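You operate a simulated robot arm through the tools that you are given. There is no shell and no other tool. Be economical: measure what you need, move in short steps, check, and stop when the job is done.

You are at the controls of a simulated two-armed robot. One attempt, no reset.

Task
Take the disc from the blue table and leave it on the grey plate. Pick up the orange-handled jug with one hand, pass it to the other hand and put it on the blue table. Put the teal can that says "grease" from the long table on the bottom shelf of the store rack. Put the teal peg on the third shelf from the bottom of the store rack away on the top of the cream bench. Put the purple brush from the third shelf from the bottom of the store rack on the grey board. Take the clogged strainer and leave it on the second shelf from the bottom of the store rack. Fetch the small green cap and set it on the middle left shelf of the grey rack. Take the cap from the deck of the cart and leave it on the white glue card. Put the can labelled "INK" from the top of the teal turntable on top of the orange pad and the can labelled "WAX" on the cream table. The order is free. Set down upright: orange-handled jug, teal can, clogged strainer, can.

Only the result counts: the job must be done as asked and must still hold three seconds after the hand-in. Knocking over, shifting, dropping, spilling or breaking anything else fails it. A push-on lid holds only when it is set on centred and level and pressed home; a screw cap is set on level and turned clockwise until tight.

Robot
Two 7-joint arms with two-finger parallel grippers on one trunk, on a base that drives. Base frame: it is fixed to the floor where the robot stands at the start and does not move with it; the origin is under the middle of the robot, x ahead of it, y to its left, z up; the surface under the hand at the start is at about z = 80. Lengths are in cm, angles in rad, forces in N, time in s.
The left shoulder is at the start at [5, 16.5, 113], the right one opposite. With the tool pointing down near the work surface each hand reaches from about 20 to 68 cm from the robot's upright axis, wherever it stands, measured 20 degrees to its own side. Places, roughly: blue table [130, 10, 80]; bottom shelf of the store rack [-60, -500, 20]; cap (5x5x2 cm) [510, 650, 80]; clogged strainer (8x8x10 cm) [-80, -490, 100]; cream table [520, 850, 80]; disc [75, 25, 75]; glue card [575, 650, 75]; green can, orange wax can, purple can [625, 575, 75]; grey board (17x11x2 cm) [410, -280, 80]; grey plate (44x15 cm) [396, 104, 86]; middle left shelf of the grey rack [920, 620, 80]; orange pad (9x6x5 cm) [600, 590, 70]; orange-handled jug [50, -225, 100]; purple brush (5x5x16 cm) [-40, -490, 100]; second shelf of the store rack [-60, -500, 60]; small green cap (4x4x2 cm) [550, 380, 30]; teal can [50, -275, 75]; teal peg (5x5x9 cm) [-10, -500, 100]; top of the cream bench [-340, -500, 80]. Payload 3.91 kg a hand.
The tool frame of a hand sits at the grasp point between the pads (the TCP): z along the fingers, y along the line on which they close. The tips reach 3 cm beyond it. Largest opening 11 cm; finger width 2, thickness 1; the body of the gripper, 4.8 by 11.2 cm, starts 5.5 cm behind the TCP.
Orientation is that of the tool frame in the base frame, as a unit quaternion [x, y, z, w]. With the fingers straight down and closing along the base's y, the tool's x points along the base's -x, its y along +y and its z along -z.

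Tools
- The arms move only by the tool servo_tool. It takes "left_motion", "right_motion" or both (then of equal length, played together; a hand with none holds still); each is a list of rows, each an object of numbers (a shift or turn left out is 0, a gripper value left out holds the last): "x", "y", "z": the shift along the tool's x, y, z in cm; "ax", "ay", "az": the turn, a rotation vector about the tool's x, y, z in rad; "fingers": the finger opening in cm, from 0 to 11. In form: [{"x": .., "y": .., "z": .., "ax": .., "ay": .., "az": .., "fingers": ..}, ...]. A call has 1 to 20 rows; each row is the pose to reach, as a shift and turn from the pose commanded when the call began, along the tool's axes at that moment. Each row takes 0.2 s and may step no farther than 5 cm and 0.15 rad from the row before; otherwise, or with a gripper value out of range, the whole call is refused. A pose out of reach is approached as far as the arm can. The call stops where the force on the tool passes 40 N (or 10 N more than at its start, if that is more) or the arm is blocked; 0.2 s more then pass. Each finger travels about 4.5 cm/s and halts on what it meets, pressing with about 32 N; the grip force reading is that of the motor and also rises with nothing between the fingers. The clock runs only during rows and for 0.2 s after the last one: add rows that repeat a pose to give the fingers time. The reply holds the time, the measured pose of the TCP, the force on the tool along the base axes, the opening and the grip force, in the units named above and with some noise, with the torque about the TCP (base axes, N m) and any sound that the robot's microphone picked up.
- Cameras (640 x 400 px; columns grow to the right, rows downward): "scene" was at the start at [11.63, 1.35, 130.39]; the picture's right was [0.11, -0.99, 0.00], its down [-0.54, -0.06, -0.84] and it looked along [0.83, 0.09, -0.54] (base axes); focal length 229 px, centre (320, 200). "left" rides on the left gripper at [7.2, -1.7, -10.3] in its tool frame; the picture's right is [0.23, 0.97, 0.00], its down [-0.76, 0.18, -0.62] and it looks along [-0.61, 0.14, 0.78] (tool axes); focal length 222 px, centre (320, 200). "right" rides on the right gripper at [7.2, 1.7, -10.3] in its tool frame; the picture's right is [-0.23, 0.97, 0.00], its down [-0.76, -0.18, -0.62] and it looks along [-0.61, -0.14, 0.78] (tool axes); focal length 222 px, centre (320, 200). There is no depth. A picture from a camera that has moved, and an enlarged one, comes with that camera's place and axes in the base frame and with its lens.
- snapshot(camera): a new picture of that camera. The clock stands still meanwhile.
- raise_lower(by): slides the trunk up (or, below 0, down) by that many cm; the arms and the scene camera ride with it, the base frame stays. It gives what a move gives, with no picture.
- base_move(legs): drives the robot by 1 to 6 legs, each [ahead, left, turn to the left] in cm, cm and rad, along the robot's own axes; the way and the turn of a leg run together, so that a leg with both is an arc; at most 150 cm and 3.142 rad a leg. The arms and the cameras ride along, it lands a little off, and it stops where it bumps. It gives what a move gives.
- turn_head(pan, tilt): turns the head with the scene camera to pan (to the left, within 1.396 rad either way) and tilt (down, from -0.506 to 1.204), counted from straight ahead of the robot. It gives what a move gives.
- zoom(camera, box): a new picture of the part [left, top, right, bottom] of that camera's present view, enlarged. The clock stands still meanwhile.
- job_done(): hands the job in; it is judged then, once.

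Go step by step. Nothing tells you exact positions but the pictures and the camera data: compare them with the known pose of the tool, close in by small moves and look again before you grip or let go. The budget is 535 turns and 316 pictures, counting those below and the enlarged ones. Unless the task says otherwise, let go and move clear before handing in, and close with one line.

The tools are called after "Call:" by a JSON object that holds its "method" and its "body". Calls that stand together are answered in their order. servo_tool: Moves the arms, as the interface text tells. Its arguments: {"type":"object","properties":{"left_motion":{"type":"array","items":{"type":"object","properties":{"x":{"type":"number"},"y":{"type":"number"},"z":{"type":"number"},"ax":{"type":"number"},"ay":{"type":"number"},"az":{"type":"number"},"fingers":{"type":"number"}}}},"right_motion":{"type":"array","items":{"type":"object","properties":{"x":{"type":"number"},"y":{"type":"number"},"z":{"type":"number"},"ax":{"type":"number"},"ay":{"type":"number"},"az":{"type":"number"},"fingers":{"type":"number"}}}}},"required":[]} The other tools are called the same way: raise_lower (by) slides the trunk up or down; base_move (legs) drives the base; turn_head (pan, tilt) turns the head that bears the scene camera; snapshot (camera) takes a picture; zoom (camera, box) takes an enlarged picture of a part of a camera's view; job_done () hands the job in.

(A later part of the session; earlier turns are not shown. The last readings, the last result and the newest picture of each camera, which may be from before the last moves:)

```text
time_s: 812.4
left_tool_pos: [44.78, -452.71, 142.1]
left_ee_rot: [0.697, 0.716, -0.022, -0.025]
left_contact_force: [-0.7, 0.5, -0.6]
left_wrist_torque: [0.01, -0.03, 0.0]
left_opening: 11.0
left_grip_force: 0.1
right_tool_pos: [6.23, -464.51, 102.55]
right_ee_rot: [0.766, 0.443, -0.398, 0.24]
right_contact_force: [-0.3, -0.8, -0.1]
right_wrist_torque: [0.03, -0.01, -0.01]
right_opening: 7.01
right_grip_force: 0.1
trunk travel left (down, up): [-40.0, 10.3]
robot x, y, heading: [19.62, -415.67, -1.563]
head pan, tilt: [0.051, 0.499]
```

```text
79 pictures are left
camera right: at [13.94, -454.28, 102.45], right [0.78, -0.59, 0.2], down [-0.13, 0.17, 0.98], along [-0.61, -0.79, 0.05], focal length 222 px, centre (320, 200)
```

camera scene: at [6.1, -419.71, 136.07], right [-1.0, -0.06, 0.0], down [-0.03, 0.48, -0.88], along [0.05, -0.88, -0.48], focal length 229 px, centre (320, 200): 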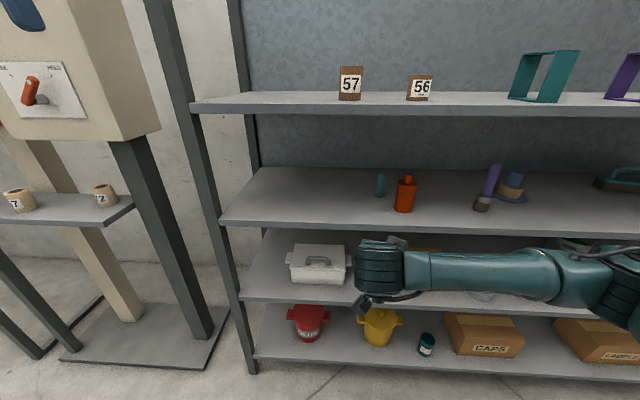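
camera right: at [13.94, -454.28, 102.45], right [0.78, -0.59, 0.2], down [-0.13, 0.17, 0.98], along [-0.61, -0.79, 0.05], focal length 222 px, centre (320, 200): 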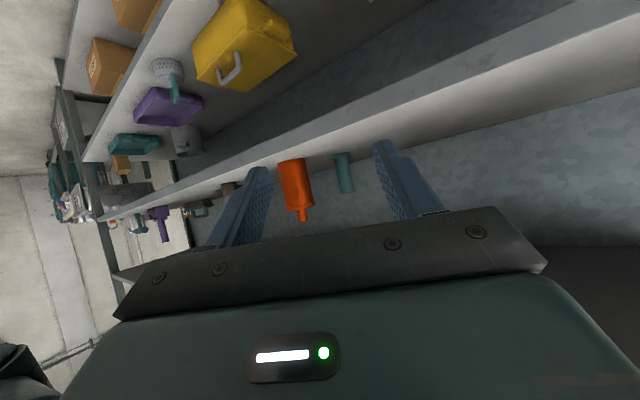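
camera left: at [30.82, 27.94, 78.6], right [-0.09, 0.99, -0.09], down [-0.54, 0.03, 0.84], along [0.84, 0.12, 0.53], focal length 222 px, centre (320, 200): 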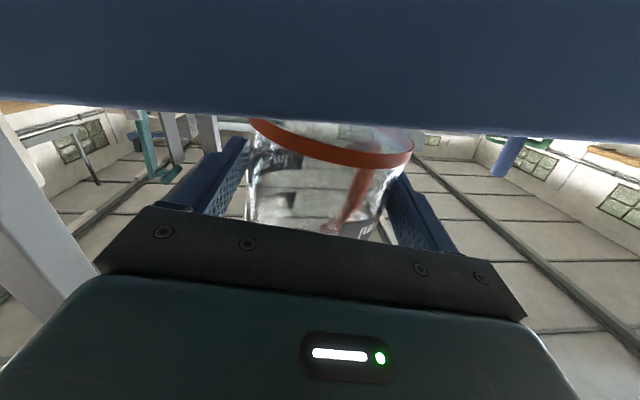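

The left hand would come too close to the rack post, so I'll shift the right hand 13 cm toward the robot's centre and the base correspondingly to −x.

Call:
{"method": "servo_tool", "body": {"right_motion": [{"x": 1.3, "y": 3.8, "z": -1.7}, {"x": 2.5, "y": 7.5, "z": -3.4}, {"x": 3.8, "y": 11.3, "z": -5.1}]}}

Call:
{"method": "base_move", "body": {"legs": [[0, -26, 0], [22, 0, 0]]}}

Call:
{"method": "snapshot", "body": {"camera": "right"}}

Call:
{"method": "snapshot", "body": {"camera": "scene"}}

```text
time_s: 813.2
left_tool_pos: [44.72, -452.61, 142.0]
left_ee_rot: [0.697, 0.716, -0.023, -0.025]
left_contact_force: [-0.1, -0.3, 0.0]
left_wrist_torque: [0.02, 0.02, -0.01]
left_opening: 11.0
left_grip_force: 0.0
right_tool_pos: [19.37, -464.34, 102.63]
right_ee_rot: [0.765, 0.445, -0.398, 0.242]
right_contact_force: [-0.2, 0.8, 0.5]
right_wrist_torque: [-0.01, 0.0, 0.02]
right_opening: 6.99
right_grip_force: 0.1
trunk travel left (down, up): [-40.0, 10.3]
robot x, y, heading: [19.46, -415.45, -1.564]
head pan, tilt: [0.051, 0.499]
```

```text
time_s: 817.4
left_tool_pos: [18.77, -475.0, 141.9]
left_ee_rot: [0.696, 0.718, -0.022, -0.026]
left_contact_force: [0.3, 0.4, 0.0]
left_wrist_torque: [0.01, -0.02, -0.02]
left_opening: 11.01
left_grip_force: 0.3
right_tool_pos: [-6.63, -486.68, 102.73]
right_ee_rot: [0.766, 0.444, -0.398, 0.241]
right_contact_force: [0.5, 0.2, 0.2]
right_wrist_torque: [0.0, 0.02, 0.0]
right_opening: 7.03
right_grip_force: 0.1
trunk travel left (down, up): [-40.0, 10.3]
robot x, y, heading: [-6.51, -438.55, -1.566]
head pan, tilt: [0.051, 0.499]
```

```text
78 pictures are left
camera right: at [0.91, -476.44, 102.53], right [0.78, -0.59, 0.2], down [-0.13, 0.16, 0.98], along [-0.61, -0.79, 0.05], focal length 222 px, centre (320, 200)
```

right: 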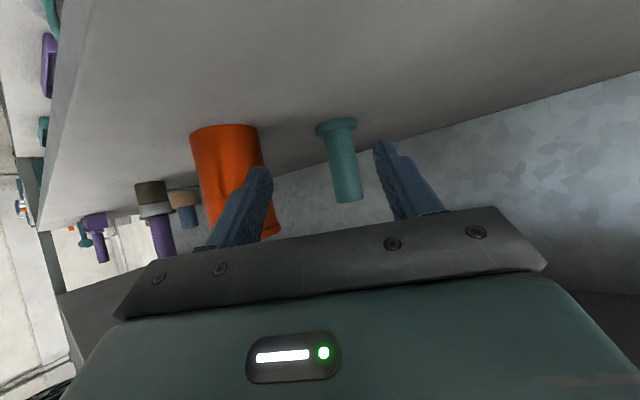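

```text
77 pictures are left
camera scene: at [-6.07, -449.87, 136.08], right [-1.0, -0.05, 0.0], down [-0.02, 0.48, -0.88], along [0.05, -0.88, -0.48], focal length 229 px, centre (320, 200)
```

scene: 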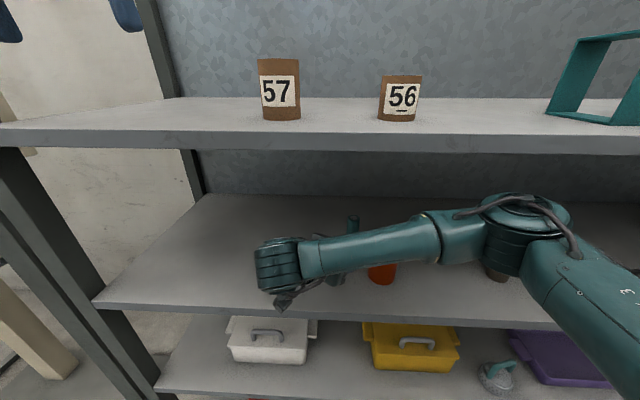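

The peg (with a small flange base) is in line. I'll narrow to 6 cm and advance halfway, then check.

Call:
{"method": "servo_tool", "body": {"right_motion": [{"x": -1.7, "y": 0.3, "z": 3.5, "fingers": 6}, {"x": -3.4, "y": 0.6, "z": 7, "fingers": 6}]}}

Call:
{"method": "snapshot", "body": {"camera": "right"}}

```text
time_s: 818.0
left_tool_pos: [18.77, -474.87, 142.13]
left_ee_rot: [0.696, 0.717, -0.023, -0.025]
left_contact_force: [0.1, 0.1, 0.9]
left_wrist_torque: [0.01, -0.01, 0.01]
left_opening: 11.01
left_grip_force: 0.0
right_tool_pos: [-9.99, -493.66, 101.58]
right_ee_rot: [0.765, 0.445, -0.397, 0.242]
right_contact_force: [0.3, -0.2, -1.6]
right_wrist_torque: [0.0, -0.02, 0.0]
right_opening: 5.99
right_grip_force: 0.0
trunk travel left (down, up): [-40.0, 10.3]
robot x, y, heading: [-5.74, -438.36, -1.562]
head pan, tilt: [0.051, 0.499]
```

```text
76 pictures are left
camera right: at [-2.33, -483.38, 101.46], right [0.78, -0.59, 0.2], down [-0.13, 0.17, 0.98], along [-0.61, -0.79, 0.05], focal length 222 px, centre (320, 200)
```

right: 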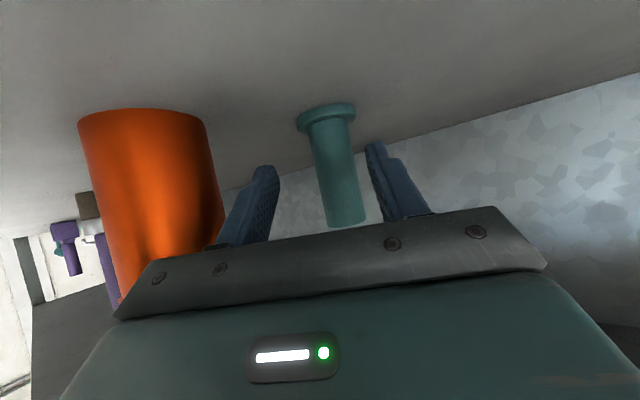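

Good. I'll advance the last 3.8 cm and close on the peg.

Call:
{"method": "servo_tool", "body": {"right_motion": [{"x": -0.7, "y": 0.15, "z": 1.8}, {"x": -1.5, "y": 0.3, "z": 3.8}, {"x": -1.5, "y": 0.3, "z": 3.8, "fingers": 1}, {"x": -1.5, "y": 0.3, "z": 3.8, "fingers": 1}, {"x": -1.5, "y": 0.3, "z": 3.8, "fingers": 1}, {"x": -1.5, "y": 0.3, "z": 3.8, "fingers": 1}, {"x": -1.5, "y": 0.3, "z": 3.8, "fingers": 1}]}}

Call:
{"method": "snapshot", "body": {"camera": "right"}}

```text
time_s: 819.6
left_tool_pos: [18.77, -474.94, 142.19]
left_ee_rot: [0.696, 0.717, -0.022, -0.025]
left_contact_force: [-0.5, 1.4, -0.1]
left_wrist_torque: [0.0, -0.03, 0.02]
left_opening: 10.99
left_grip_force: 0.0
right_tool_pos: [-11.74, -497.18, 100.69]
right_ee_rot: [0.766, 0.443, -0.398, 0.241]
right_contact_force: [-1.8, -0.4, 3.0]
right_wrist_torque: [-0.06, 0.14, 0.0]
right_opening: 3.01
right_grip_force: 31.7
trunk travel left (down, up): [-40.0, 10.3]
robot x, y, heading: [-6.52, -438.18, -1.56]
head pan, tilt: [0.051, 0.499]
```

```text
75 pictures are left
camera right: at [-4.03, -486.91, 100.48], right [0.78, -0.59, 0.2], down [-0.13, 0.17, 0.98], along [-0.61, -0.79, 0.05], focal length 222 px, centre (320, 200)
```

right: 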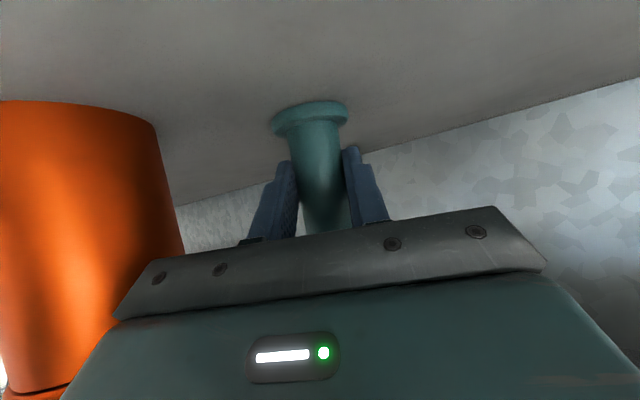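

Peg gripped. I'll lift 3 cm and withdraw along the same line.

Call:
{"method": "servo_tool", "body": {"right_motion": [{"x": -1.2, "z": -0.9}, {"x": -2.5, "z": -1.7}, {"x": 0, "z": -5.4}, {"x": 2.6, "z": -9.2}, {"x": 5.4, "z": -13.2}]}}

Call:
{"method": "base_move", "body": {"legs": [[-45, 0, 0]]}}

Call:
{"method": "turn_head", "body": {"pan": -1.1, "tilt": 0.3}}

Call:
{"method": "snapshot", "body": {"camera": "scene"}}

```text
time_s: 820.8
left_tool_pos: [18.87, -474.96, 142.12]
left_ee_rot: [0.696, 0.717, -0.021, -0.025]
left_contact_force: [-0.5, 0.1, -0.6]
left_wrist_torque: [-0.02, -0.02, 0.0]
left_opening: 10.99
left_grip_force: 0.2
right_tool_pos: [-4.82, -484.99, 103.77]
right_ee_rot: [0.766, 0.443, -0.399, 0.242]
right_contact_force: [0.1, 0.0, -0.4]
right_wrist_torque: [-0.01, -0.01, 0.0]
right_opening: 2.96
right_grip_force: 31.5
trunk travel left (down, up): [-40.0, 10.3]
robot x, y, heading: [-6.17, -438.25, -1.566]
head pan, tilt: [0.051, 0.499]
```

```text
time_s: 823.5
left_tool_pos: [18.33, -430.12, 142.16]
left_ee_rot: [0.698, 0.716, -0.021, -0.025]
left_contact_force: [-0.4, 0.3, -0.1]
left_wrist_torque: [0.01, 0.01, -0.02]
left_opening: 10.98
left_grip_force: 0.1
right_tool_pos: [-5.23, -440.1, 103.86]
right_ee_rot: [0.767, 0.442, -0.398, 0.24]
right_contact_force: [0.3, 0.4, -1.1]
right_wrist_torque: [0.03, -0.01, -0.05]
right_opening: 2.93
right_grip_force: 32.1
trunk travel left (down, up): [-40.0, 10.3]
robot x, y, heading: [-6.8, -393.49, -1.568]
head pan, tilt: [0.051, 0.499]
```

```text
time_s: 824.9
left_tool_pos: [18.36, -430.05, 142.09]
left_ee_rot: [0.697, 0.716, -0.022, -0.025]
left_contact_force: [-0.1, 0.9, 0.9]
left_wrist_torque: [-0.04, -0.01, 0.0]
left_opening: 11.01
left_grip_force: 0.0
right_tool_pos: [-5.44, -440.04, 103.68]
right_ee_rot: [0.767, 0.443, -0.398, 0.241]
right_contact_force: [1.0, 0.3, -0.1]
right_wrist_torque: [0.0, 0.0, 0.0]
right_opening: 2.98
right_grip_force: 31.8
trunk travel left (down, up): [-40.0, 10.3]
robot x, y, heading: [-6.7, -393.16, -1.569]
head pan, tilt: [-1.1, 0.3]
```

```text
74 pictures are left
camera scene: at [-15.14, -399.98, 137.91], right [-0.46, 0.89, 0.0], down [0.26, 0.14, -0.96], along [-0.85, -0.44, -0.3], focal length 229 px, centre (320, 200)
```

scene: 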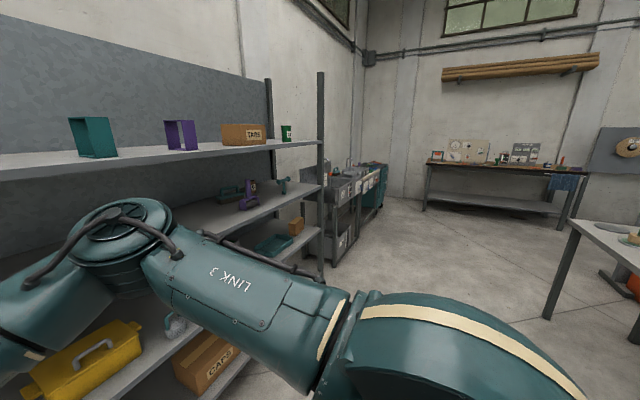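

The cream bench lies further to −x. I'll turn that way and drive along y≈−395, then look.

Call:
{"method": "base_move", "body": {"legs": [[0, 0, -1.571], [130, 0, 0], [60, 0, 0]]}}

Call:
{"method": "turn_head", "body": {"pan": 0.35, "tilt": 0.4}}

Call:
{"method": "snapshot", "body": {"camera": "scene"}}

```text
time_s: 838.2
left_tool_pos: [-233.45, -420.31, 142.09]
left_ee_rot: [0.999, 0.018, 0.002, -0.034]
left_contact_force: [-0.9, -0.5, -0.6]
left_wrist_torque: [0.01, -0.01, -0.01]
left_opening: 10.98
left_grip_force: 0.1
right_tool_pos: [-243.58, -396.76, 103.67]
right_ee_rot: [0.857, -0.224, -0.452, -0.108]
right_contact_force: [-0.7, 0.8, -0.2]
right_wrist_torque: [-0.01, 0.01, 0.06]
right_opening: 2.95
right_grip_force: 32.2
trunk travel left (down, up): [-40.0, 10.3]
robot x, y, heading: [-196.76, -394.95, -3.128]
head pan, tilt: [-1.1, 0.3]
```

```text
time_s: 839.8
left_tool_pos: [-233.31, -420.64, 142.11]
left_ee_rot: [0.999, 0.019, 0.001, -0.037]
left_contact_force: [-0.2, 0.3, -0.4]
left_wrist_torque: [-0.03, 0.02, 0.01]
left_opening: 11.01
left_grip_force: 0.0
right_tool_pos: [-243.57, -396.8, 103.8]
right_ee_rot: [0.856, -0.225, -0.452, -0.109]
right_contact_force: [0.0, 0.1, 0.3]
right_wrist_torque: [0.0, 0.02, 0.0]
right_opening: 2.94
right_grip_force: 32.4
trunk travel left (down, up): [-40.0, 10.3]
robot x, y, heading: [-196.2, -395.04, -3.124]
head pan, tilt: [0.351, 0.4]
```

```text
73 pictures are left
camera scene: at [-209.03, -395.42, 137.1], right [-0.09, 1.0, 0.0], down [0.38, 0.03, -0.93], along [-0.92, -0.08, -0.38], focal length 229 px, centre (320, 200)
```

scene: 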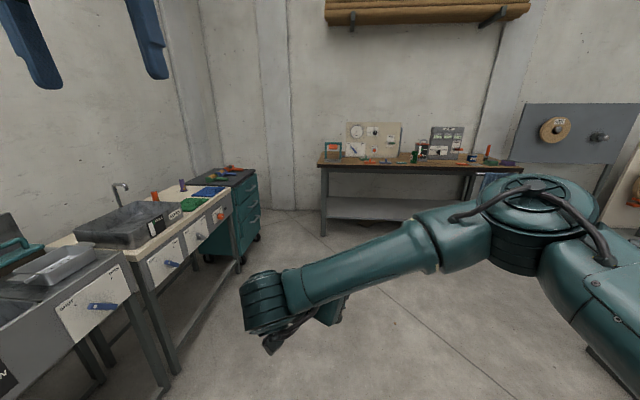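

The cream-topped bench is at left, around pixel (180, 205). I'll zoom in to find a clear spot on it.

Call:
{"method": "zoom", "body": {"camera": "scene", "box": [40, 140, 280, 290]}}

```text
2.67 times, centred on (160, 215) of scene
camera zoom: at [-209.03, -395.42, 137.1], right [-0.09, 1.0, 0.0], down [0.38, 0.03, -0.93], along [-0.92, -0.08, -0.38], focal length 612 px, centre (747, 160)
```

zoom: 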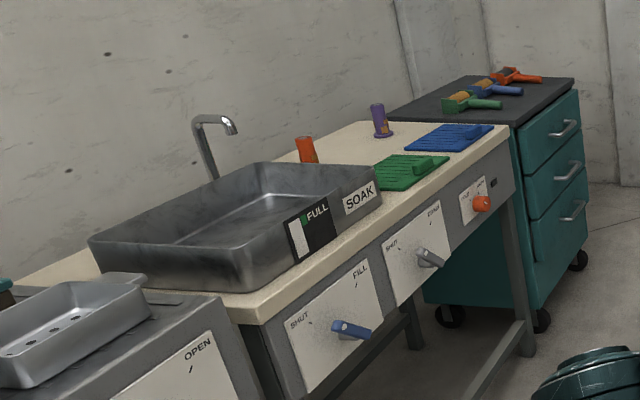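

The bench top has a free area behind the mats between the orange and purple pegs, around [−346, −508]. I'll drive to face it.

Call:
{"method": "base_move", "body": {"legs": [[148, 0, 0], [0, 0, 1.555], [22, 0, 0]]}}

Call:
{"method": "turn_head", "body": {"pan": 0.0, "tilt": 0.6}}

Call:
{"method": "snapshot", "body": {"camera": "scene"}}

```text
time_s: 852.1
left_tool_pos: [-317.07, -455.86, 141.98]
left_ee_rot: [0.7, 0.713, -0.025, -0.029]
left_contact_force: [-0.1, -0.2, -0.2]
left_wrist_torque: [0.0, -0.02, 0.01]
left_opening: 11.03
left_grip_force: 0.1
right_tool_pos: [-341.12, -465.64, 103.71]
right_ee_rot: [0.769, 0.439, -0.399, 0.238]
right_contact_force: [-0.2, -0.2, -0.6]
right_wrist_torque: [0.01, -0.04, -0.04]
right_opening: 2.95
right_grip_force: 32.4
trunk travel left (down, up): [-40.0, 10.3]
robot x, y, heading: [-341.95, -418.42, -1.579]
head pan, tilt: [0.351, 0.4]
```

```text
time_s: 852.9
left_tool_pos: [-317.05, -455.73, 142.17]
left_ee_rot: [0.7, 0.713, -0.025, -0.03]
left_contact_force: [-0.5, 0.3, -0.7]
left_wrist_torque: [-0.03, 0.01, -0.03]
left_opening: 10.98
left_grip_force: 0.0
right_tool_pos: [-341.2, -465.56, 103.7]
right_ee_rot: [0.769, 0.438, -0.399, 0.238]
right_contact_force: [0.3, -0.2, -0.5]
right_wrist_torque: [-0.02, -0.01, 0.03]
right_opening: 2.95
right_grip_force: 32.6
trunk travel left (down, up): [-40.0, 10.3]
robot x, y, heading: [-342.05, -418.71, -1.577]
head pan, tilt: [0.0, 0.6]
```

```text
71 pictures are left
camera scene: at [-342.34, -430.0, 135.16], right [-1.0, 0.01, 0.0], down [0.0, 0.56, -0.83], along [-0.01, -0.83, -0.56], focal length 229 px, centre (320, 200)
```

scene: 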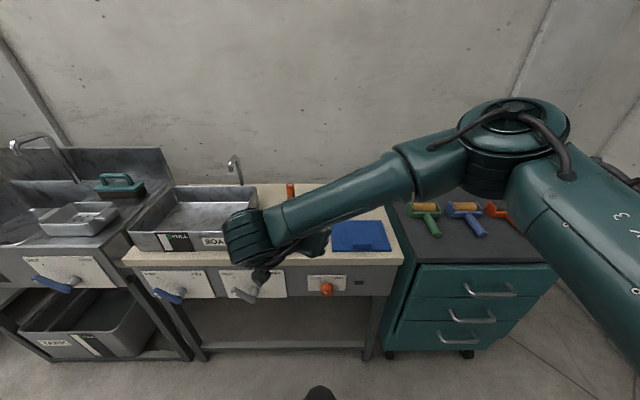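

I'll advance the base 27 cm with the peg still high and check with the wrist camera.

Call:
{"method": "base_move", "body": {"legs": [[27, -2.5, 0]]}}

Call:
{"method": "snapshot", "body": {"camera": "right"}}

Call:
{"method": "snapshot", "body": {"camera": "scene"}}

```text
time_s: 854.9
left_tool_pos: [-319.81, -483.1, 142.13]
left_ee_rot: [0.7, 0.713, -0.026, -0.028]
left_contact_force: [-0.8, -1.2, 0.7]
left_wrist_torque: [0.01, -0.01, 0.01]
left_opening: 11.01
left_grip_force: 0.1
right_tool_pos: [-343.88, -492.95, 103.65]
right_ee_rot: [0.768, 0.439, -0.399, 0.239]
right_contact_force: [-0.1, -0.2, -1.2]
right_wrist_torque: [0.04, -0.02, -0.02]
right_opening: 2.95
right_grip_force: 31.8
trunk travel left (down, up): [-40.0, 10.3]
robot x, y, heading: [-345.04, -446.02, -1.578]
head pan, tilt: [0.0, 0.6]
```

```text
70 pictures are left
camera right: at [-336.05, -482.78, 103.59], right [0.78, -0.6, 0.2], down [-0.13, 0.17, 0.98], along [-0.62, -0.78, 0.05], focal length 222 px, centre (320, 200)
```

right: 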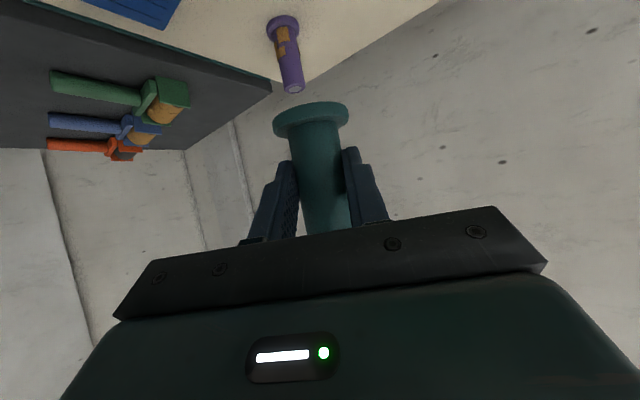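

```text
69 pictures are left
camera scene: at [-345.01, -457.36, 135.15], right [-1.0, 0.0, 0.0], down [0.0, 0.57, -0.82], along [0.0, -0.82, -0.57], focal length 229 px, centre (320, 200)
```

scene: 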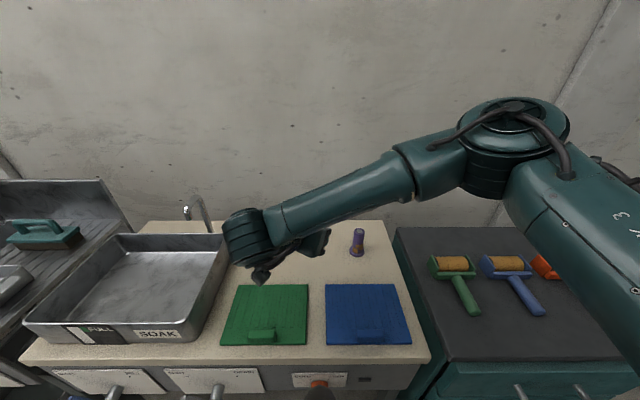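

The free area behind the mats is clear. I'll reach 15 cm forward over it and lower the trunk 14 cm.

Call:
{"method": "servo_tool", "body": {"right_motion": [{"x": -1.8, "y": 1.9, "z": 2.7}, {"x": -3.6, "y": 3.7, "z": 5.4}, {"x": -5.4, "y": 5.6, "z": 8.1}, {"x": -7.2, "y": 7.4, "z": 10.7}]}}

Call:
{"method": "raise_lower", "body": {"by": -14}}

Call:
{"method": "snapshot", "body": {"camera": "right"}}

Call:
{"method": "snapshot", "body": {"camera": "scene"}}

```text
time_s: 855.9
left_tool_pos: [-319.62, -483.0, 142.14]
left_ee_rot: [0.7, 0.713, -0.026, -0.029]
left_contact_force: [-0.4, -0.9, 0.9]
left_wrist_torque: [0.01, 0.0, 0.01]
left_opening: 10.98
left_grip_force: 0.1
right_tool_pos: [-343.94, -507.83, 103.85]
right_ee_rot: [0.769, 0.44, -0.398, 0.239]
right_contact_force: [0.0, 0.2, -0.6]
right_wrist_torque: [0.04, -0.01, 0.02]
right_opening: 2.94
right_grip_force: 32.3
trunk travel left (down, up): [-40.0, 10.3]
robot x, y, heading: [-345.13, -445.86, -1.575]
head pan, tilt: [0.0, 0.6]
```

```text
time_s: 857.5
left_tool_pos: [-319.77, -482.96, 128.05]
left_ee_rot: [0.7, 0.713, -0.026, -0.029]
left_contact_force: [0.1, -0.4, -1.3]
left_wrist_torque: [0.01, -0.02, 0.01]
left_opening: 11.0
left_grip_force: 0.1
right_tool_pos: [-343.77, -507.63, 89.86]
right_ee_rot: [0.769, 0.439, -0.399, 0.239]
right_contact_force: [0.4, -0.9, -0.1]
right_wrist_torque: [-0.03, 0.0, 0.01]
right_opening: 2.96
right_grip_force: 32.4
trunk travel left (down, up): [-26.0, 24.3]
robot x, y, heading: [-344.78, -445.76, -1.578]
head pan, tilt: [0.0, 0.6]
```

```text
68 pictures are left
camera right: at [-336.1, -497.54, 89.71], right [0.78, -0.6, 0.2], down [-0.13, 0.17, 0.98], along [-0.62, -0.78, 0.05], focal length 222 px, centre (320, 200)
```

right: 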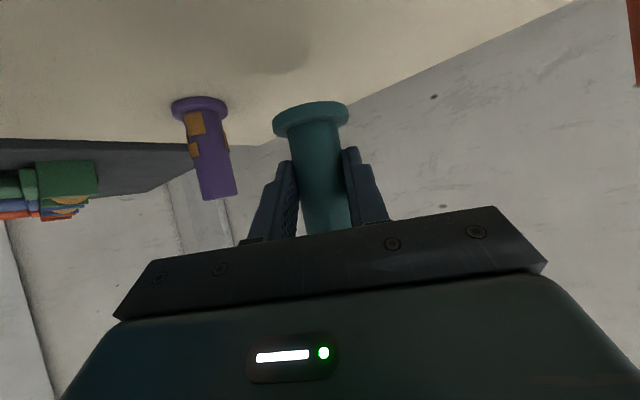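

```text
67 pictures are left
camera scene: at [-345.01, -457.29, 121.16], right [-1.0, 0.0, 0.0], down [0.0, 0.56, -0.83], along [0.0, -0.83, -0.56], focal length 229 px, centre (320, 200)
```

scene: 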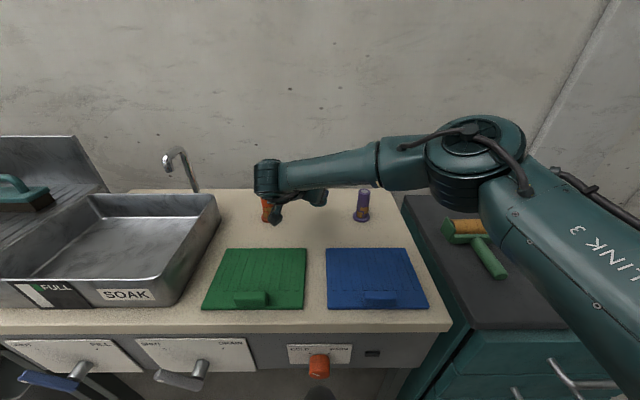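

All clear. I'll lower in small steps to contact.

Call:
{"method": "servo_tool", "body": {"right_motion": [{"x": 1.6, "z": 1.1}, {"x": 2.6, "z": 1.8}, {"x": 3, "z": 2.1}, {"x": 3.4, "z": 2.3}, {"x": 3.8, "z": 2.6}, {"x": 4.2, "z": 2.9}, {"x": 4.6, "z": 3.15}, {"x": 5, "z": 3.4}, {"x": 5.4, "z": 3.7}]}}

Call:
{"method": "snapshot", "body": {"camera": "right"}}

```text
time_s: 859.5
left_tool_pos: [-319.72, -482.78, 128.19]
left_ee_rot: [0.699, 0.714, -0.027, -0.028]
left_contact_force: [-0.8, 0.2, 0.0]
left_wrist_torque: [0.01, -0.01, 0.02]
left_opening: 10.98
left_grip_force: 0.1
right_tool_pos: [-343.95, -507.77, 83.82]
right_ee_rot: [0.767, 0.437, -0.402, 0.243]
right_contact_force: [-2.0, 0.8, 25.4]
right_wrist_torque: [-0.22, 0.65, -0.02]
right_opening: 3.01
right_grip_force: 31.3
trunk travel left (down, up): [-26.0, 24.3]
robot x, y, heading: [-344.97, -445.72, -1.576]
head pan, tilt: [0.0, 0.6]
```

```text
66 pictures are left
camera right: at [-336.04, -497.65, 83.55], right [0.78, -0.6, 0.21], down [-0.13, 0.18, 0.98], along [-0.62, -0.78, 0.06], focal length 222 px, centre (320, 200)
```

right: 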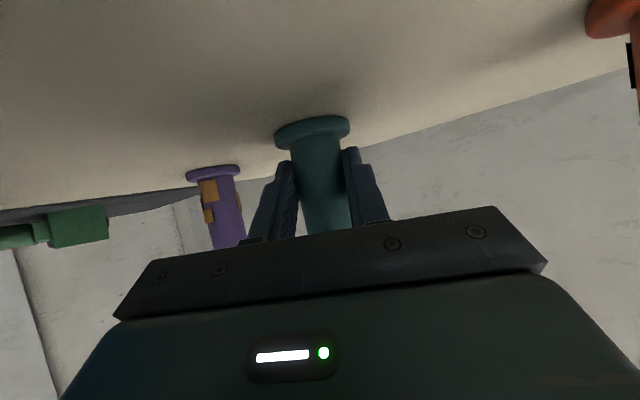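

In contact. I'll release and withdraw.

Call:
{"method": "servo_tool", "body": {"right_motion": [{"x": -0.3, "z": -0.1}, {"x": -0.3, "z": -0.1, "fingers": 6}, {"x": -0.3, "z": -0.1, "fingers": 6}, {"x": -0.3, "z": -0.1, "fingers": 6}, {"x": -0.3, "z": -3}, {"x": -0.3, "z": -7}, {"x": -0.3, "z": -11}, {"x": -0.3, "z": -15}]}}

Call:
{"method": "raise_lower", "body": {"by": 14}}

Call:
{"method": "base_move", "body": {"legs": [[-40, 0, 0]]}}

Call:
{"method": "snapshot", "body": {"camera": "scene"}}

```text
time_s: 861.3
left_tool_pos: [-319.66, -483.04, 128.09]
left_ee_rot: [0.7, 0.713, -0.026, -0.03]
left_contact_force: [-0.4, -1.4, 0.1]
left_wrist_torque: [-0.01, -0.04, 0.04]
left_opening: 10.99
left_grip_force: 0.2
right_tool_pos: [-337.87, -496.97, 92.08]
right_ee_rot: [0.769, 0.438, -0.4, 0.238]
right_contact_force: [-0.3, 0.7, -0.4]
right_wrist_torque: [-0.01, 0.0, -0.01]
right_opening: 6.0
right_grip_force: 0.1
trunk travel left (down, up): [-26.0, 24.3]
robot x, y, heading: [-345.01, -445.61, -1.574]
head pan, tilt: [0.0, 0.6]
```

```text
time_s: 863.0
left_tool_pos: [-319.79, -483.01, 142.01]
left_ee_rot: [0.7, 0.713, -0.026, -0.029]
left_contact_force: [0.3, 0.0, -0.3]
left_wrist_torque: [0.0, 0.02, 0.0]
left_opening: 10.99
left_grip_force: 0.0
right_tool_pos: [-337.86, -497.12, 106.04]
right_ee_rot: [0.768, 0.44, -0.399, 0.24]
right_contact_force: [-0.2, -0.1, -0.3]
right_wrist_torque: [0.04, -0.01, -0.02]
right_opening: 5.99
right_grip_force: 0.1
trunk travel left (down, up): [-40.0, 10.3]
robot x, y, heading: [-344.77, -446.14, -1.574]
head pan, tilt: [0.0, 0.6]
```

```text
time_s: 865.5
left_tool_pos: [-319.51, -442.72, 142.17]
left_ee_rot: [0.7, 0.713, -0.026, -0.028]
left_contact_force: [0.3, 0.3, -0.3]
left_wrist_torque: [-0.03, 0.03, -0.03]
left_opening: 11.0
left_grip_force: 0.0
right_tool_pos: [-337.69, -456.8, 106.09]
right_ee_rot: [0.77, 0.438, -0.399, 0.238]
right_contact_force: [-0.2, -0.5, 0.0]
right_wrist_torque: [-0.02, -0.01, -0.02]
right_opening: 6.01
right_grip_force: 0.1
trunk travel left (down, up): [-40.0, 10.3]
robot x, y, heading: [-344.54, -405.74, -1.579]
head pan, tilt: [0.0, 0.6]
```

```text
65 pictures are left
camera scene: at [-344.8, -416.93, 135.16], right [-1.0, 0.01, 0.0], down [0.0, 0.56, -0.83], along [0.0, -0.83, -0.56], focal length 229 px, centre (320, 200)
```

scene: 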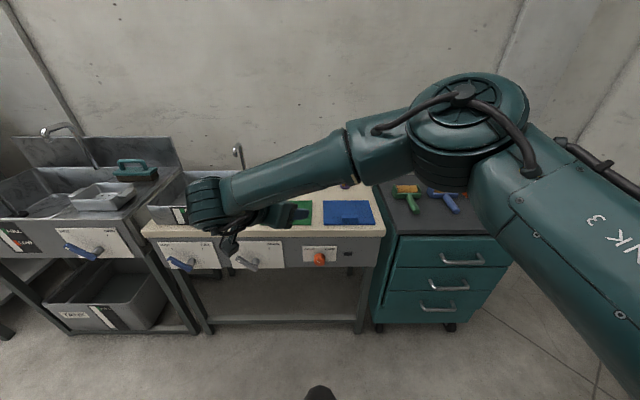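

My arm hides the peg here; I'll check it with the wrist camera.

Call:
{"method": "snapshot", "body": {"camera": "right"}}

```text
64 pictures are left
camera right: at [-329.92, -446.6, 105.91], right [0.78, -0.6, 0.2], down [-0.13, 0.17, 0.98], along [-0.62, -0.78, 0.05], focal length 222 px, centre (320, 200)
```

right: 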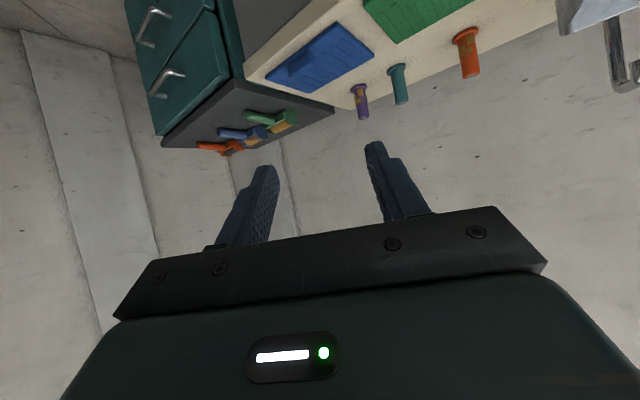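

The teal peg stands upright on the cream bench. Last item: the purple brush at about [−44, −488]. I'll un-yaw the right tool and strafe back to the rack.

Call:
{"method": "servo_tool", "body": {"right_motion": [{"ax": -0.1, "az": -0.07}, {"ax": -0.2, "az": -0.14}, {"ax": -0.3, "az": -0.21}, {"ax": -0.41, "az": -0.28}]}}

Call:
{"method": "base_move", "body": {"legs": [[0, 0, 0.01], [0, 147, 0], [0, 147, 0], [18, 0, 0]]}}

Call:
{"method": "snapshot", "body": {"camera": "right"}}

Call:
{"method": "snapshot", "body": {"camera": "scene"}}

```text
time_s: 866.5
left_tool_pos: [-319.62, -442.82, 142.11]
left_ee_rot: [0.7, 0.713, -0.025, -0.029]
left_contact_force: [-0.3, -0.1, -0.7]
left_wrist_torque: [-0.02, -0.02, 0.03]
left_opening: 10.99
left_grip_force: 0.3
right_tool_pos: [-337.83, -456.73, 105.87]
right_ee_rot: [0.636, 0.613, -0.331, 0.332]
right_contact_force: [-0.3, 0.3, 0.5]
right_wrist_torque: [0.02, 0.0, -0.02]
right_opening: 6.0
right_grip_force: 0.0
trunk travel left (down, up): [-40.0, 10.3]
robot x, y, heading: [-344.67, -405.82, -1.575]
head pan, tilt: [0.0, 0.6]
```

```text
time_s: 894.0
left_tool_pos: [-20.6, -460.73, 142.09]
left_ee_rot: [0.693, 0.719, -0.025, -0.029]
left_contact_force: [-0.6, -0.7, -0.9]
left_wrist_torque: [0.01, 0.0, -0.01]
left_opening: 11.02
left_grip_force: 0.0
right_tool_pos: [-38.42, -475.02, 105.99]
right_ee_rot: [0.63, 0.619, -0.328, 0.335]
right_contact_force: [-0.4, -0.5, -0.2]
right_wrist_torque: [0.0, 0.02, 0.01]
right_opening: 6.0
right_grip_force: 0.1
trunk travel left (down, up): [-40.0, 10.3]
robot x, y, heading: [-46.27, -423.91, -1.56]
head pan, tilt: [0.0, 0.6]
```

```text
63 pictures are left
camera right: at [-36.72, -462.32, 105.71], right [0.97, -0.14, 0.2], down [-0.19, 0.09, 0.98], along [-0.15, -0.99, 0.06], focal length 222 px, centre (320, 200)
```

right: 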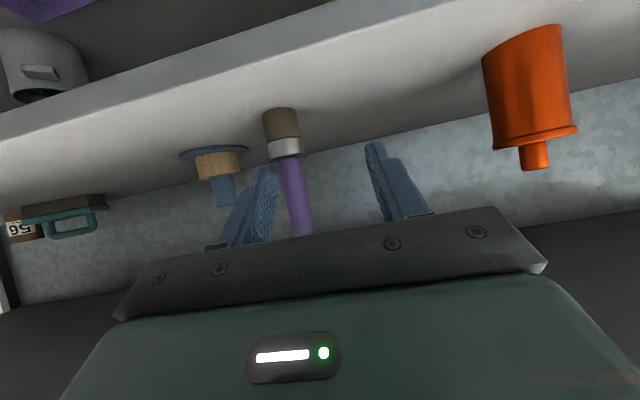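

```text
62 pictures are left
camera scene: at [-46.37, -435.34, 135.15], right [-1.0, -0.01, 0.0], down [-0.01, 0.57, -0.82], along [0.01, -0.82, -0.57], focal length 229 px, centre (320, 200)
```

scene: 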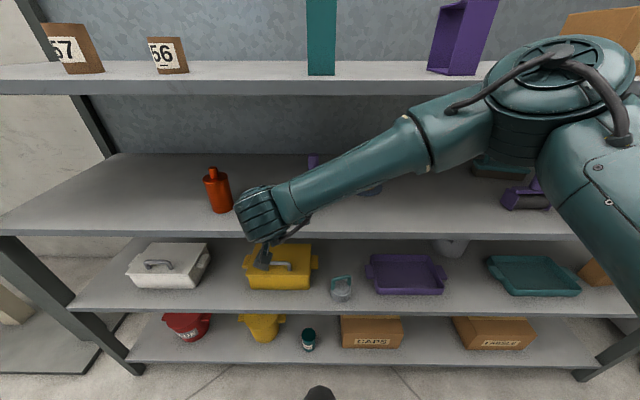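

The brush is ahead-left of the fingers. I'll shift 5 cm toward it and 6 cm in, then check.

Call:
{"method": "servo_tool", "body": {"right_motion": [{"x": -1.3, "y": -1.7, "z": 1.6, "fingers": 6}, {"x": -2.6, "y": -3.4, "z": 3.1, "fingers": 6}, {"x": -3.9, "y": -5, "z": 4.7, "fingers": 6}]}}

Call:
{"method": "snapshot", "body": {"camera": "right"}}

```text
time_s: 894.8
left_tool_pos: [-20.81, -460.62, 142.15]
left_ee_rot: [0.694, 0.719, -0.025, -0.029]
left_contact_force: [-0.3, -0.3, 0.8]
left_wrist_torque: [0.03, 0.0, 0.03]
left_opening: 11.0
left_grip_force: 0.1
right_tool_pos: [-43.67, -480.99, 106.36]
right_ee_rot: [0.631, 0.619, -0.327, 0.334]
right_contact_force: [-0.2, 0.5, 0.3]
right_wrist_torque: [0.04, 0.02, 0.01]
right_opening: 5.98
right_grip_force: 0.1
trunk travel left (down, up): [-40.0, 10.3]
robot x, y, heading: [-46.33, -423.69, -1.56]
head pan, tilt: [0.0, 0.6]
```

```text
61 pictures are left
camera right: at [-41.89, -468.31, 106.2], right [0.97, -0.14, 0.2], down [-0.19, 0.09, 0.98], along [-0.15, -0.99, 0.06], focal length 222 px, centre (320, 200)
```

right: 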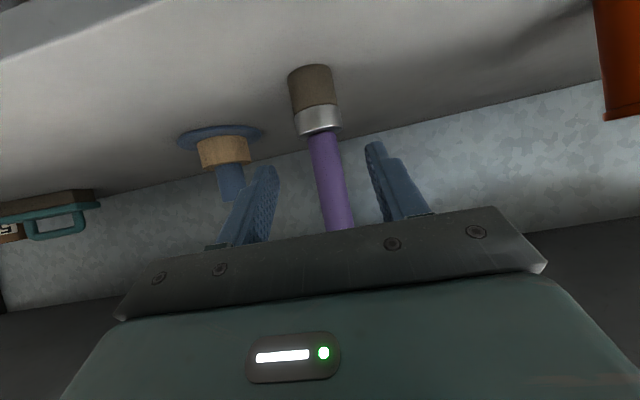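

Brush axis ≈[−43.5, −489.3]. I'll move in 8 cm and grip the handle.

Call:
{"method": "servo_tool", "body": {"right_motion": [{"x": -1.6, "y": 0.1, "z": 2.3}, {"x": -3.2, "y": 0.2, "z": 4.6}, {"x": -4.7, "y": 0.3, "z": 6.8}]}}

Call:
{"method": "snapshot", "body": {"camera": "right"}}

```text
time_s: 895.6
left_tool_pos: [-20.67, -460.75, 142.1]
left_ee_rot: [0.693, 0.72, -0.026, -0.028]
left_contact_force: [-0.3, 0.2, 0.6]
left_wrist_torque: [0.05, 0.0, -0.01]
left_opening: 11.0
left_grip_force: 0.0
right_tool_pos: [-43.34, -489.23, 106.64]
right_ee_rot: [0.631, 0.619, -0.327, 0.335]
right_contact_force: [0.2, -0.5, -1.0]
right_wrist_torque: [0.03, 0.03, 0.0]
right_opening: 6.0
right_grip_force: 0.2
trunk travel left (down, up): [-40.0, 10.3]
robot x, y, heading: [-46.97, -423.92, -1.56]
head pan, tilt: [0.0, 0.6]
```

```text
60 pictures are left
camera right: at [-41.49, -476.58, 106.46], right [0.97, -0.14, 0.2], down [-0.19, 0.09, 0.98], along [-0.15, -0.99, 0.06], focal length 222 px, centre (320, 200)
```

right: 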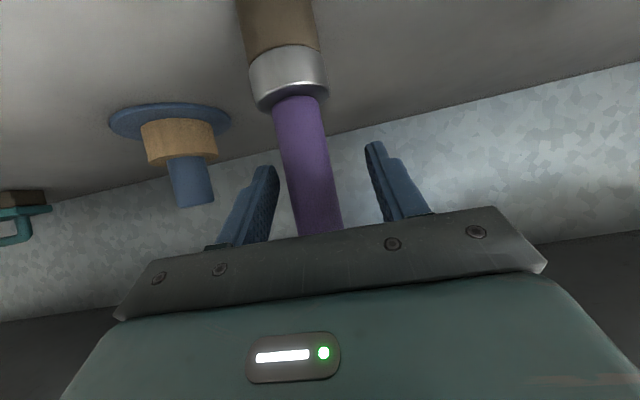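

The handle is between the fingers at TCP depth. Closing.

Call:
{"method": "servo_tool", "body": {"right_motion": [{"fingers": 0.5}, {"fingers": 0.5}, {"fingers": 0.5}, {"fingers": 0.5}, {"fingers": 0.5}, {"fingers": 0.5}]}}

Call:
{"method": "snapshot", "body": {"camera": "right"}}

```text
time_s: 897.0
left_tool_pos: [-20.63, -460.61, 142.02]
left_ee_rot: [0.693, 0.72, -0.025, -0.029]
left_contact_force: [-0.7, 0.2, 0.2]
left_wrist_torque: [0.01, -0.02, 0.01]
left_opening: 10.99
left_grip_force: 0.0
right_tool_pos: [-43.33, -489.21, 106.71]
right_ee_rot: [0.631, 0.619, -0.328, 0.335]
right_contact_force: [0.5, 0.3, 0.9]
right_wrist_torque: [-0.01, -0.06, 0.03]
right_opening: 2.69
right_grip_force: 32.0
trunk travel left (down, up): [-40.0, 10.3]
robot x, y, heading: [-46.21, -423.76, -1.554]
head pan, tilt: [0.0, 0.6]
```

```text
59 pictures are left
camera right: at [-41.51, -476.53, 106.52], right [0.97, -0.14, 0.2], down [-0.19, 0.09, 0.98], along [-0.15, -0.99, 0.06], focal length 222 px, centre (320, 200)
```

right: 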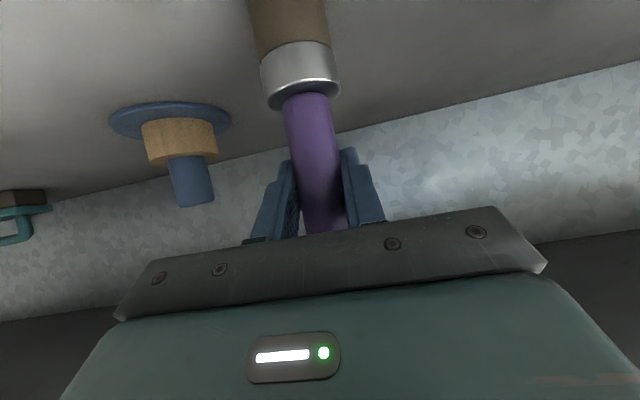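

The brush is gripped (2.7 cm). I'll lift it, back out of the rack and reverse up the corridor.

Call:
{"method": "servo_tool", "body": {"right_motion": [{"x": -1.2, "z": -0.9}, {"x": -2.5, "z": -1.7}]}}

Call:
{"method": "base_move", "body": {"legs": [[-45, 0, 0], [0, 26, -0.017], [-142, 0, 0], [-140, 0, 0]]}}

Call:
{"method": "snapshot", "body": {"camera": "right"}}

```text
time_s: 897.6
left_tool_pos: [-20.65, -460.69, 142.14]
left_ee_rot: [0.694, 0.719, -0.025, -0.03]
left_contact_force: [0.6, 0.2, 0.5]
left_wrist_torque: [0.03, 0.01, -0.01]
left_opening: 11.01
left_grip_force: 0.1
right_tool_pos: [-43.35, -489.18, 109.6]
right_ee_rot: [0.63, 0.619, -0.328, 0.335]
right_contact_force: [0.4, 0.2, -0.6]
right_wrist_torque: [-0.03, -0.01, 0.01]
right_opening: 2.67
right_grip_force: 32.3
trunk travel left (down, up): [-40.0, 10.3]
robot x, y, heading: [-45.9, -423.56, -1.562]
head pan, tilt: [0.0, 0.6]
```

```text
time_s: 916.1
left_tool_pos: [7.07, -131.28, 142.09]
left_ee_rot: [0.705, 0.708, -0.026, -0.029]
left_contact_force: [0.0, 0.3, 0.1]
left_wrist_torque: [-0.03, -0.01, -0.05]
left_opening: 11.01
left_grip_force: 0.0
right_tool_pos: [-16.63, -159.11, 109.59]
right_ee_rot: [0.641, 0.607, -0.335, 0.329]
right_contact_force: [-0.2, -0.2, -1.4]
right_wrist_torque: [-0.01, -0.02, 0.01]
right_opening: 2.71
right_grip_force: 31.9
trunk travel left (down, up): [-40.0, 10.3]
robot x, y, heading: [-17.54, -93.7, -1.593]
head pan, tilt: [0.0, 0.6]
```

```text
58 pictures are left
camera right: at [-14.42, -146.56, 109.44], right [0.96, -0.17, 0.2], down [-0.19, 0.1, 0.98], along [-0.19, -0.98, 0.06], focal length 222 px, centre (320, 200)
```

right: 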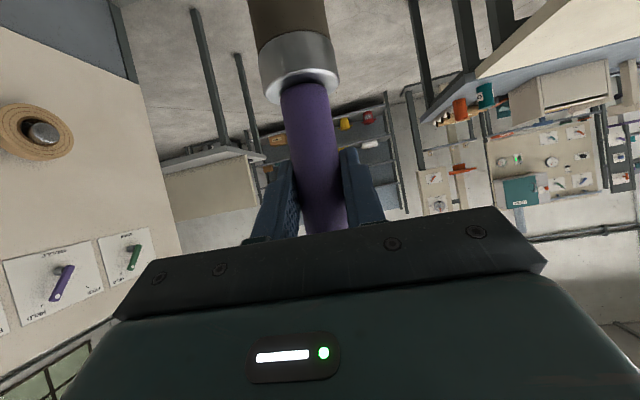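

The brush is secure. I'll turn to +x and drive along the aisle to x≈480.

Call:
{"method": "base_move", "body": {"legs": [[0, 0, 1.593], [140, 0, 0], [140, 0, 0], [140, 0, 0], [78, 0, 0], [0, 0, -1.571]]}}

Call:
{"method": "turn_head", "body": {"pan": -0.3, "tilt": 0.35}}

Call:
{"method": "snapshot", "body": {"camera": "scene"}}

```text
time_s: 948.0
left_tool_pos: [510.39, -117.09, 142.05]
left_ee_rot: [0.686, 0.726, -0.026, -0.029]
left_contact_force: [0.7, -0.1, -0.3]
left_wrist_torque: [0.0, -0.01, 0.02]
left_opening: 10.99
left_grip_force: 0.1
right_tool_pos: [488.19, -146.0, 109.62]
right_ee_rot: [0.625, 0.624, -0.325, 0.338]
right_contact_force: [-0.5, 0.3, -1.5]
right_wrist_torque: [-0.01, 0.0, 0.02]
right_opening: 2.68
right_grip_force: 31.8
trunk travel left (down, up): [-40.0, 10.3]
robot x, y, heading: [483.87, -80.89, -1.543]
head pan, tilt: [0.0, 0.6]
```

```text
time_s: 948.8
left_tool_pos: [510.47, -117.05, 142.19]
left_ee_rot: [0.686, 0.726, -0.027, -0.028]
left_contact_force: [0.0, 0.6, 0.0]
left_wrist_torque: [0.0, 0.04, 0.03]
left_opening: 11.0
left_grip_force: 0.1
right_tool_pos: [488.06, -146.06, 109.63]
right_ee_rot: [0.624, 0.624, -0.326, 0.338]
right_contact_force: [-0.3, 0.0, 0.1]
right_wrist_torque: [0.0, -0.02, -0.05]
right_opening: 2.69
right_grip_force: 31.8
trunk travel left (down, up): [-40.0, 10.3]
robot x, y, heading: [483.45, -80.9, -1.543]
head pan, tilt: [-0.3, 0.351]
```

```text
57 pictures are left
camera scene: at [481.37, -92.35, 137.43], right [-0.96, 0.26, 0.0], down [0.09, 0.33, -0.94], along [-0.25, -0.91, -0.34], focal length 229 px, centre (320, 200)
```

scene: 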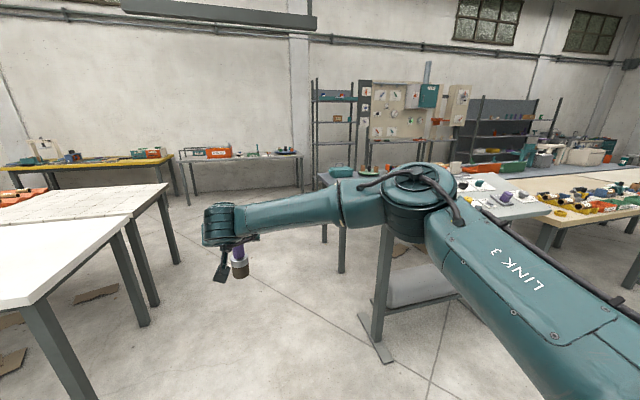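

The way is clear. I'll drive forward beside the grey-board table and turn right to face it.

Call:
{"method": "base_move", "body": {"legs": [[0, 0, -0.028], [100, -5, 0], [85, 0, 0], [0, 0, -1.571]]}}

Call:
{"method": "turn_head", "body": {"pan": 0.0, "tilt": 0.5}}

Call:
{"method": "snapshot", "body": {"camera": "scene"}}

```text
time_s: 962.4
left_tool_pos: [445.61, -295.23, 142.04]
left_ee_rot: [0.999, 0.024, 0.002, -0.038]
left_contact_force: [-0.3, 0.1, 0.1]
left_wrist_torque: [0.02, 0.0, -0.03]
left_opening: 11.0
left_grip_force: 0.0
right_tool_pos: [416.69, -272.88, 109.61]
right_ee_rot: [0.883, -0.002, -0.469, 0.008]
right_contact_force: [-0.2, -0.2, -1.3]
right_wrist_torque: [-0.01, 0.0, 0.02]
right_opening: 2.64
right_grip_force: 31.7
trunk travel left (down, up): [-40.0, 10.3]
robot x, y, heading: [482.08, -268.89, -3.112]
head pan, tilt: [-0.3, 0.351]
```

```text
time_s: 963.2
left_tool_pos: [445.49, -295.29, 142.16]
left_ee_rot: [0.999, 0.024, 0.002, -0.038]
left_contact_force: [-0.9, -0.2, 0.6]
left_wrist_torque: [-0.01, -0.02, -0.01]
left_opening: 11.01
left_grip_force: 0.1
right_tool_pos: [416.69, -272.84, 109.64]
right_ee_rot: [0.883, -0.001, -0.469, 0.009]
right_contact_force: [0.5, 0.3, -0.8]
right_wrist_torque: [0.0, 0.01, 0.0]
right_opening: 2.63
right_grip_force: 32.7
trunk travel left (down, up): [-40.0, 10.3]
robot x, y, heading: [481.99, -268.71, -3.114]
head pan, tilt: [0.0, 0.499]
```

```text
56 pictures are left
camera scene: at [469.78, -269.04, 136.07], right [-0.03, 1.0, 0.0], down [0.48, 0.01, -0.88], along [-0.88, -0.02, -0.48], focal length 229 px, centre (320, 200)
```

scene: 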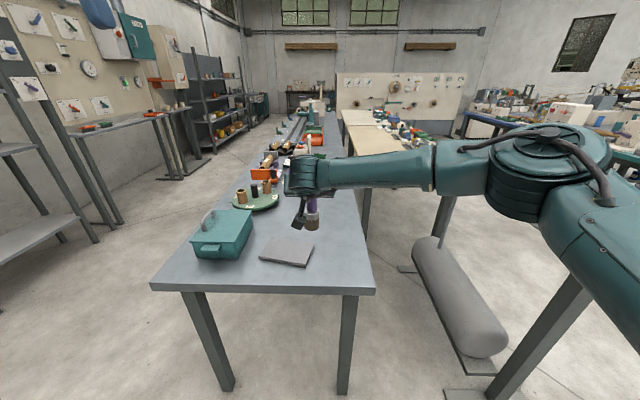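

The grey board is at about [406.6, −282]. I'll move over it and zoom to refine.

Call:
{"method": "base_move", "body": {"legs": [[10, 9, -0.02]]}}

Call:
{"method": "zoom", "body": {"camera": "scene", "box": [220, 180, 380, 300]}}

Call:
{"method": "snapshot", "body": {"camera": "right"}}

```text
time_s: 964.6
left_tool_pos: [435.3, -303.85, 142.2]
left_ee_rot: [0.999, 0.014, 0.002, -0.04]
left_contact_force: [-0.6, 0.1, -0.5]
left_wrist_torque: [0.03, -0.03, -0.02]
left_opening: 11.0
left_grip_force: 0.1
right_tool_pos: [406.76, -280.79, 109.58]
right_ee_rot: [0.883, -0.011, -0.469, 0.004]
right_contact_force: [0.4, -0.3, -1.3]
right_wrist_torque: [0.02, 0.02, -0.05]
right_opening: 2.64
right_grip_force: 32.7
trunk travel left (down, up): [-40.0, 10.3]
robot x, y, heading: [472.13, -278.41, -3.138]
head pan, tilt: [0.0, 0.499]
```

```text
3.33 times, centred on (300, 240) of scene
camera zoom: at [459.96, -277.95, 136.06], right [-0.01, 1.0, 0.0], down [0.48, 0.0, -0.88], along [-0.88, -0.01, -0.48], focal length 765 px, centre (387, 67)
```

zoom: 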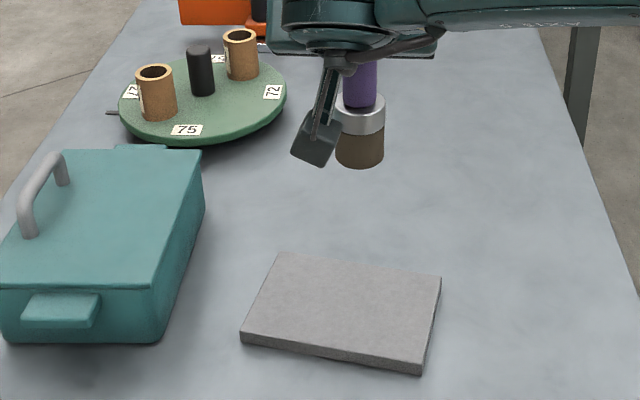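

```text
54 pictures are left
camera right: at [419.43, -282.62, 109.4], right [-0.14, -0.97, 0.2], down [0.09, 0.19, 0.98], along [-0.99, 0.16, 0.06], focal length 222 px, centre (320, 200)
```

right: 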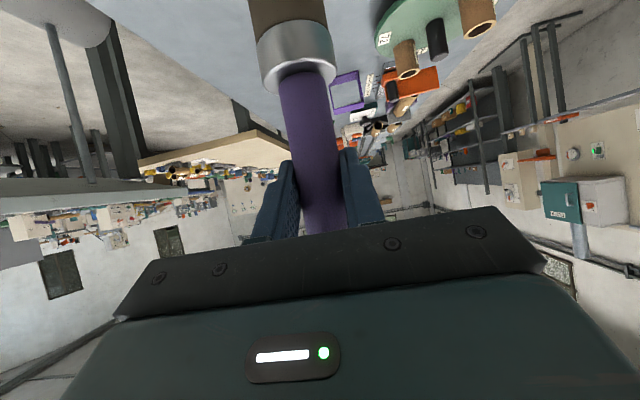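

The brush is above the board, 1.8 cm off in y. I'll correct, lower the trunk 12 cm, and check.

Call:
{"method": "servo_tool", "body": {"right_motion": [{"y": 0.9}, {"y": 1.8}]}}

Call:
{"method": "raise_lower", "body": {"by": -13}}

Call:
{"method": "zoom", "body": {"camera": "scene", "box": [220, 180, 380, 300]}}

```text
time_s: 965.2
left_tool_pos: [435.36, -303.73, 142.12]
left_ee_rot: [0.999, 0.015, 0.002, -0.039]
left_contact_force: [0.5, -0.2, -0.8]
left_wrist_torque: [0.0, 0.0, 0.01]
left_opening: 11.0
left_grip_force: 0.1
right_tool_pos: [406.84, -282.6, 109.58]
right_ee_rot: [0.884, -0.01, -0.468, 0.004]
right_contact_force: [-0.6, -0.5, -1.0]
right_wrist_torque: [0.01, -0.03, 0.01]
right_opening: 2.63
right_grip_force: 32.1
trunk travel left (down, up): [-40.0, 10.3]
robot x, y, heading: [472.07, -278.19, -3.137]
head pan, tilt: [0.0, 0.499]
```

```text
time_s: 966.8
left_tool_pos: [435.39, -303.68, 129.14]
left_ee_rot: [0.999, 0.015, 0.002, -0.039]
left_contact_force: [-0.6, 0.9, -0.5]
left_wrist_torque: [-0.01, 0.0, 0.01]
left_opening: 10.98
left_grip_force: 0.0
right_tool_pos: [406.87, -282.57, 96.72]
right_ee_rot: [0.884, -0.011, -0.468, 0.004]
right_contact_force: [-0.3, -0.7, -0.5]
right_wrist_torque: [0.01, -0.02, 0.03]
right_opening: 2.64
right_grip_force: 31.8
trunk travel left (down, up): [-27.0, 23.3]
robot x, y, heading: [472.17, -278.2, -3.141]
head pan, tilt: [0.0, 0.499]
```

```text
3.33 times, centred on (300, 240) of scene
camera zoom: at [460.02, -277.91, 123.07], right [-0.01, 1.0, 0.0], down [0.48, 0.0, -0.88], along [-0.88, -0.01, -0.48], focal length 765 px, centre (387, 67)
```

zoom: 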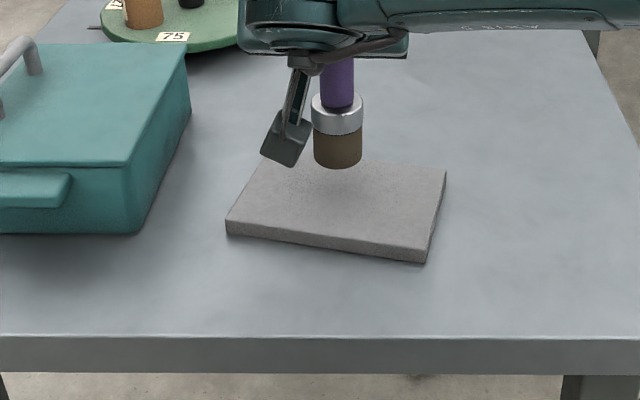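

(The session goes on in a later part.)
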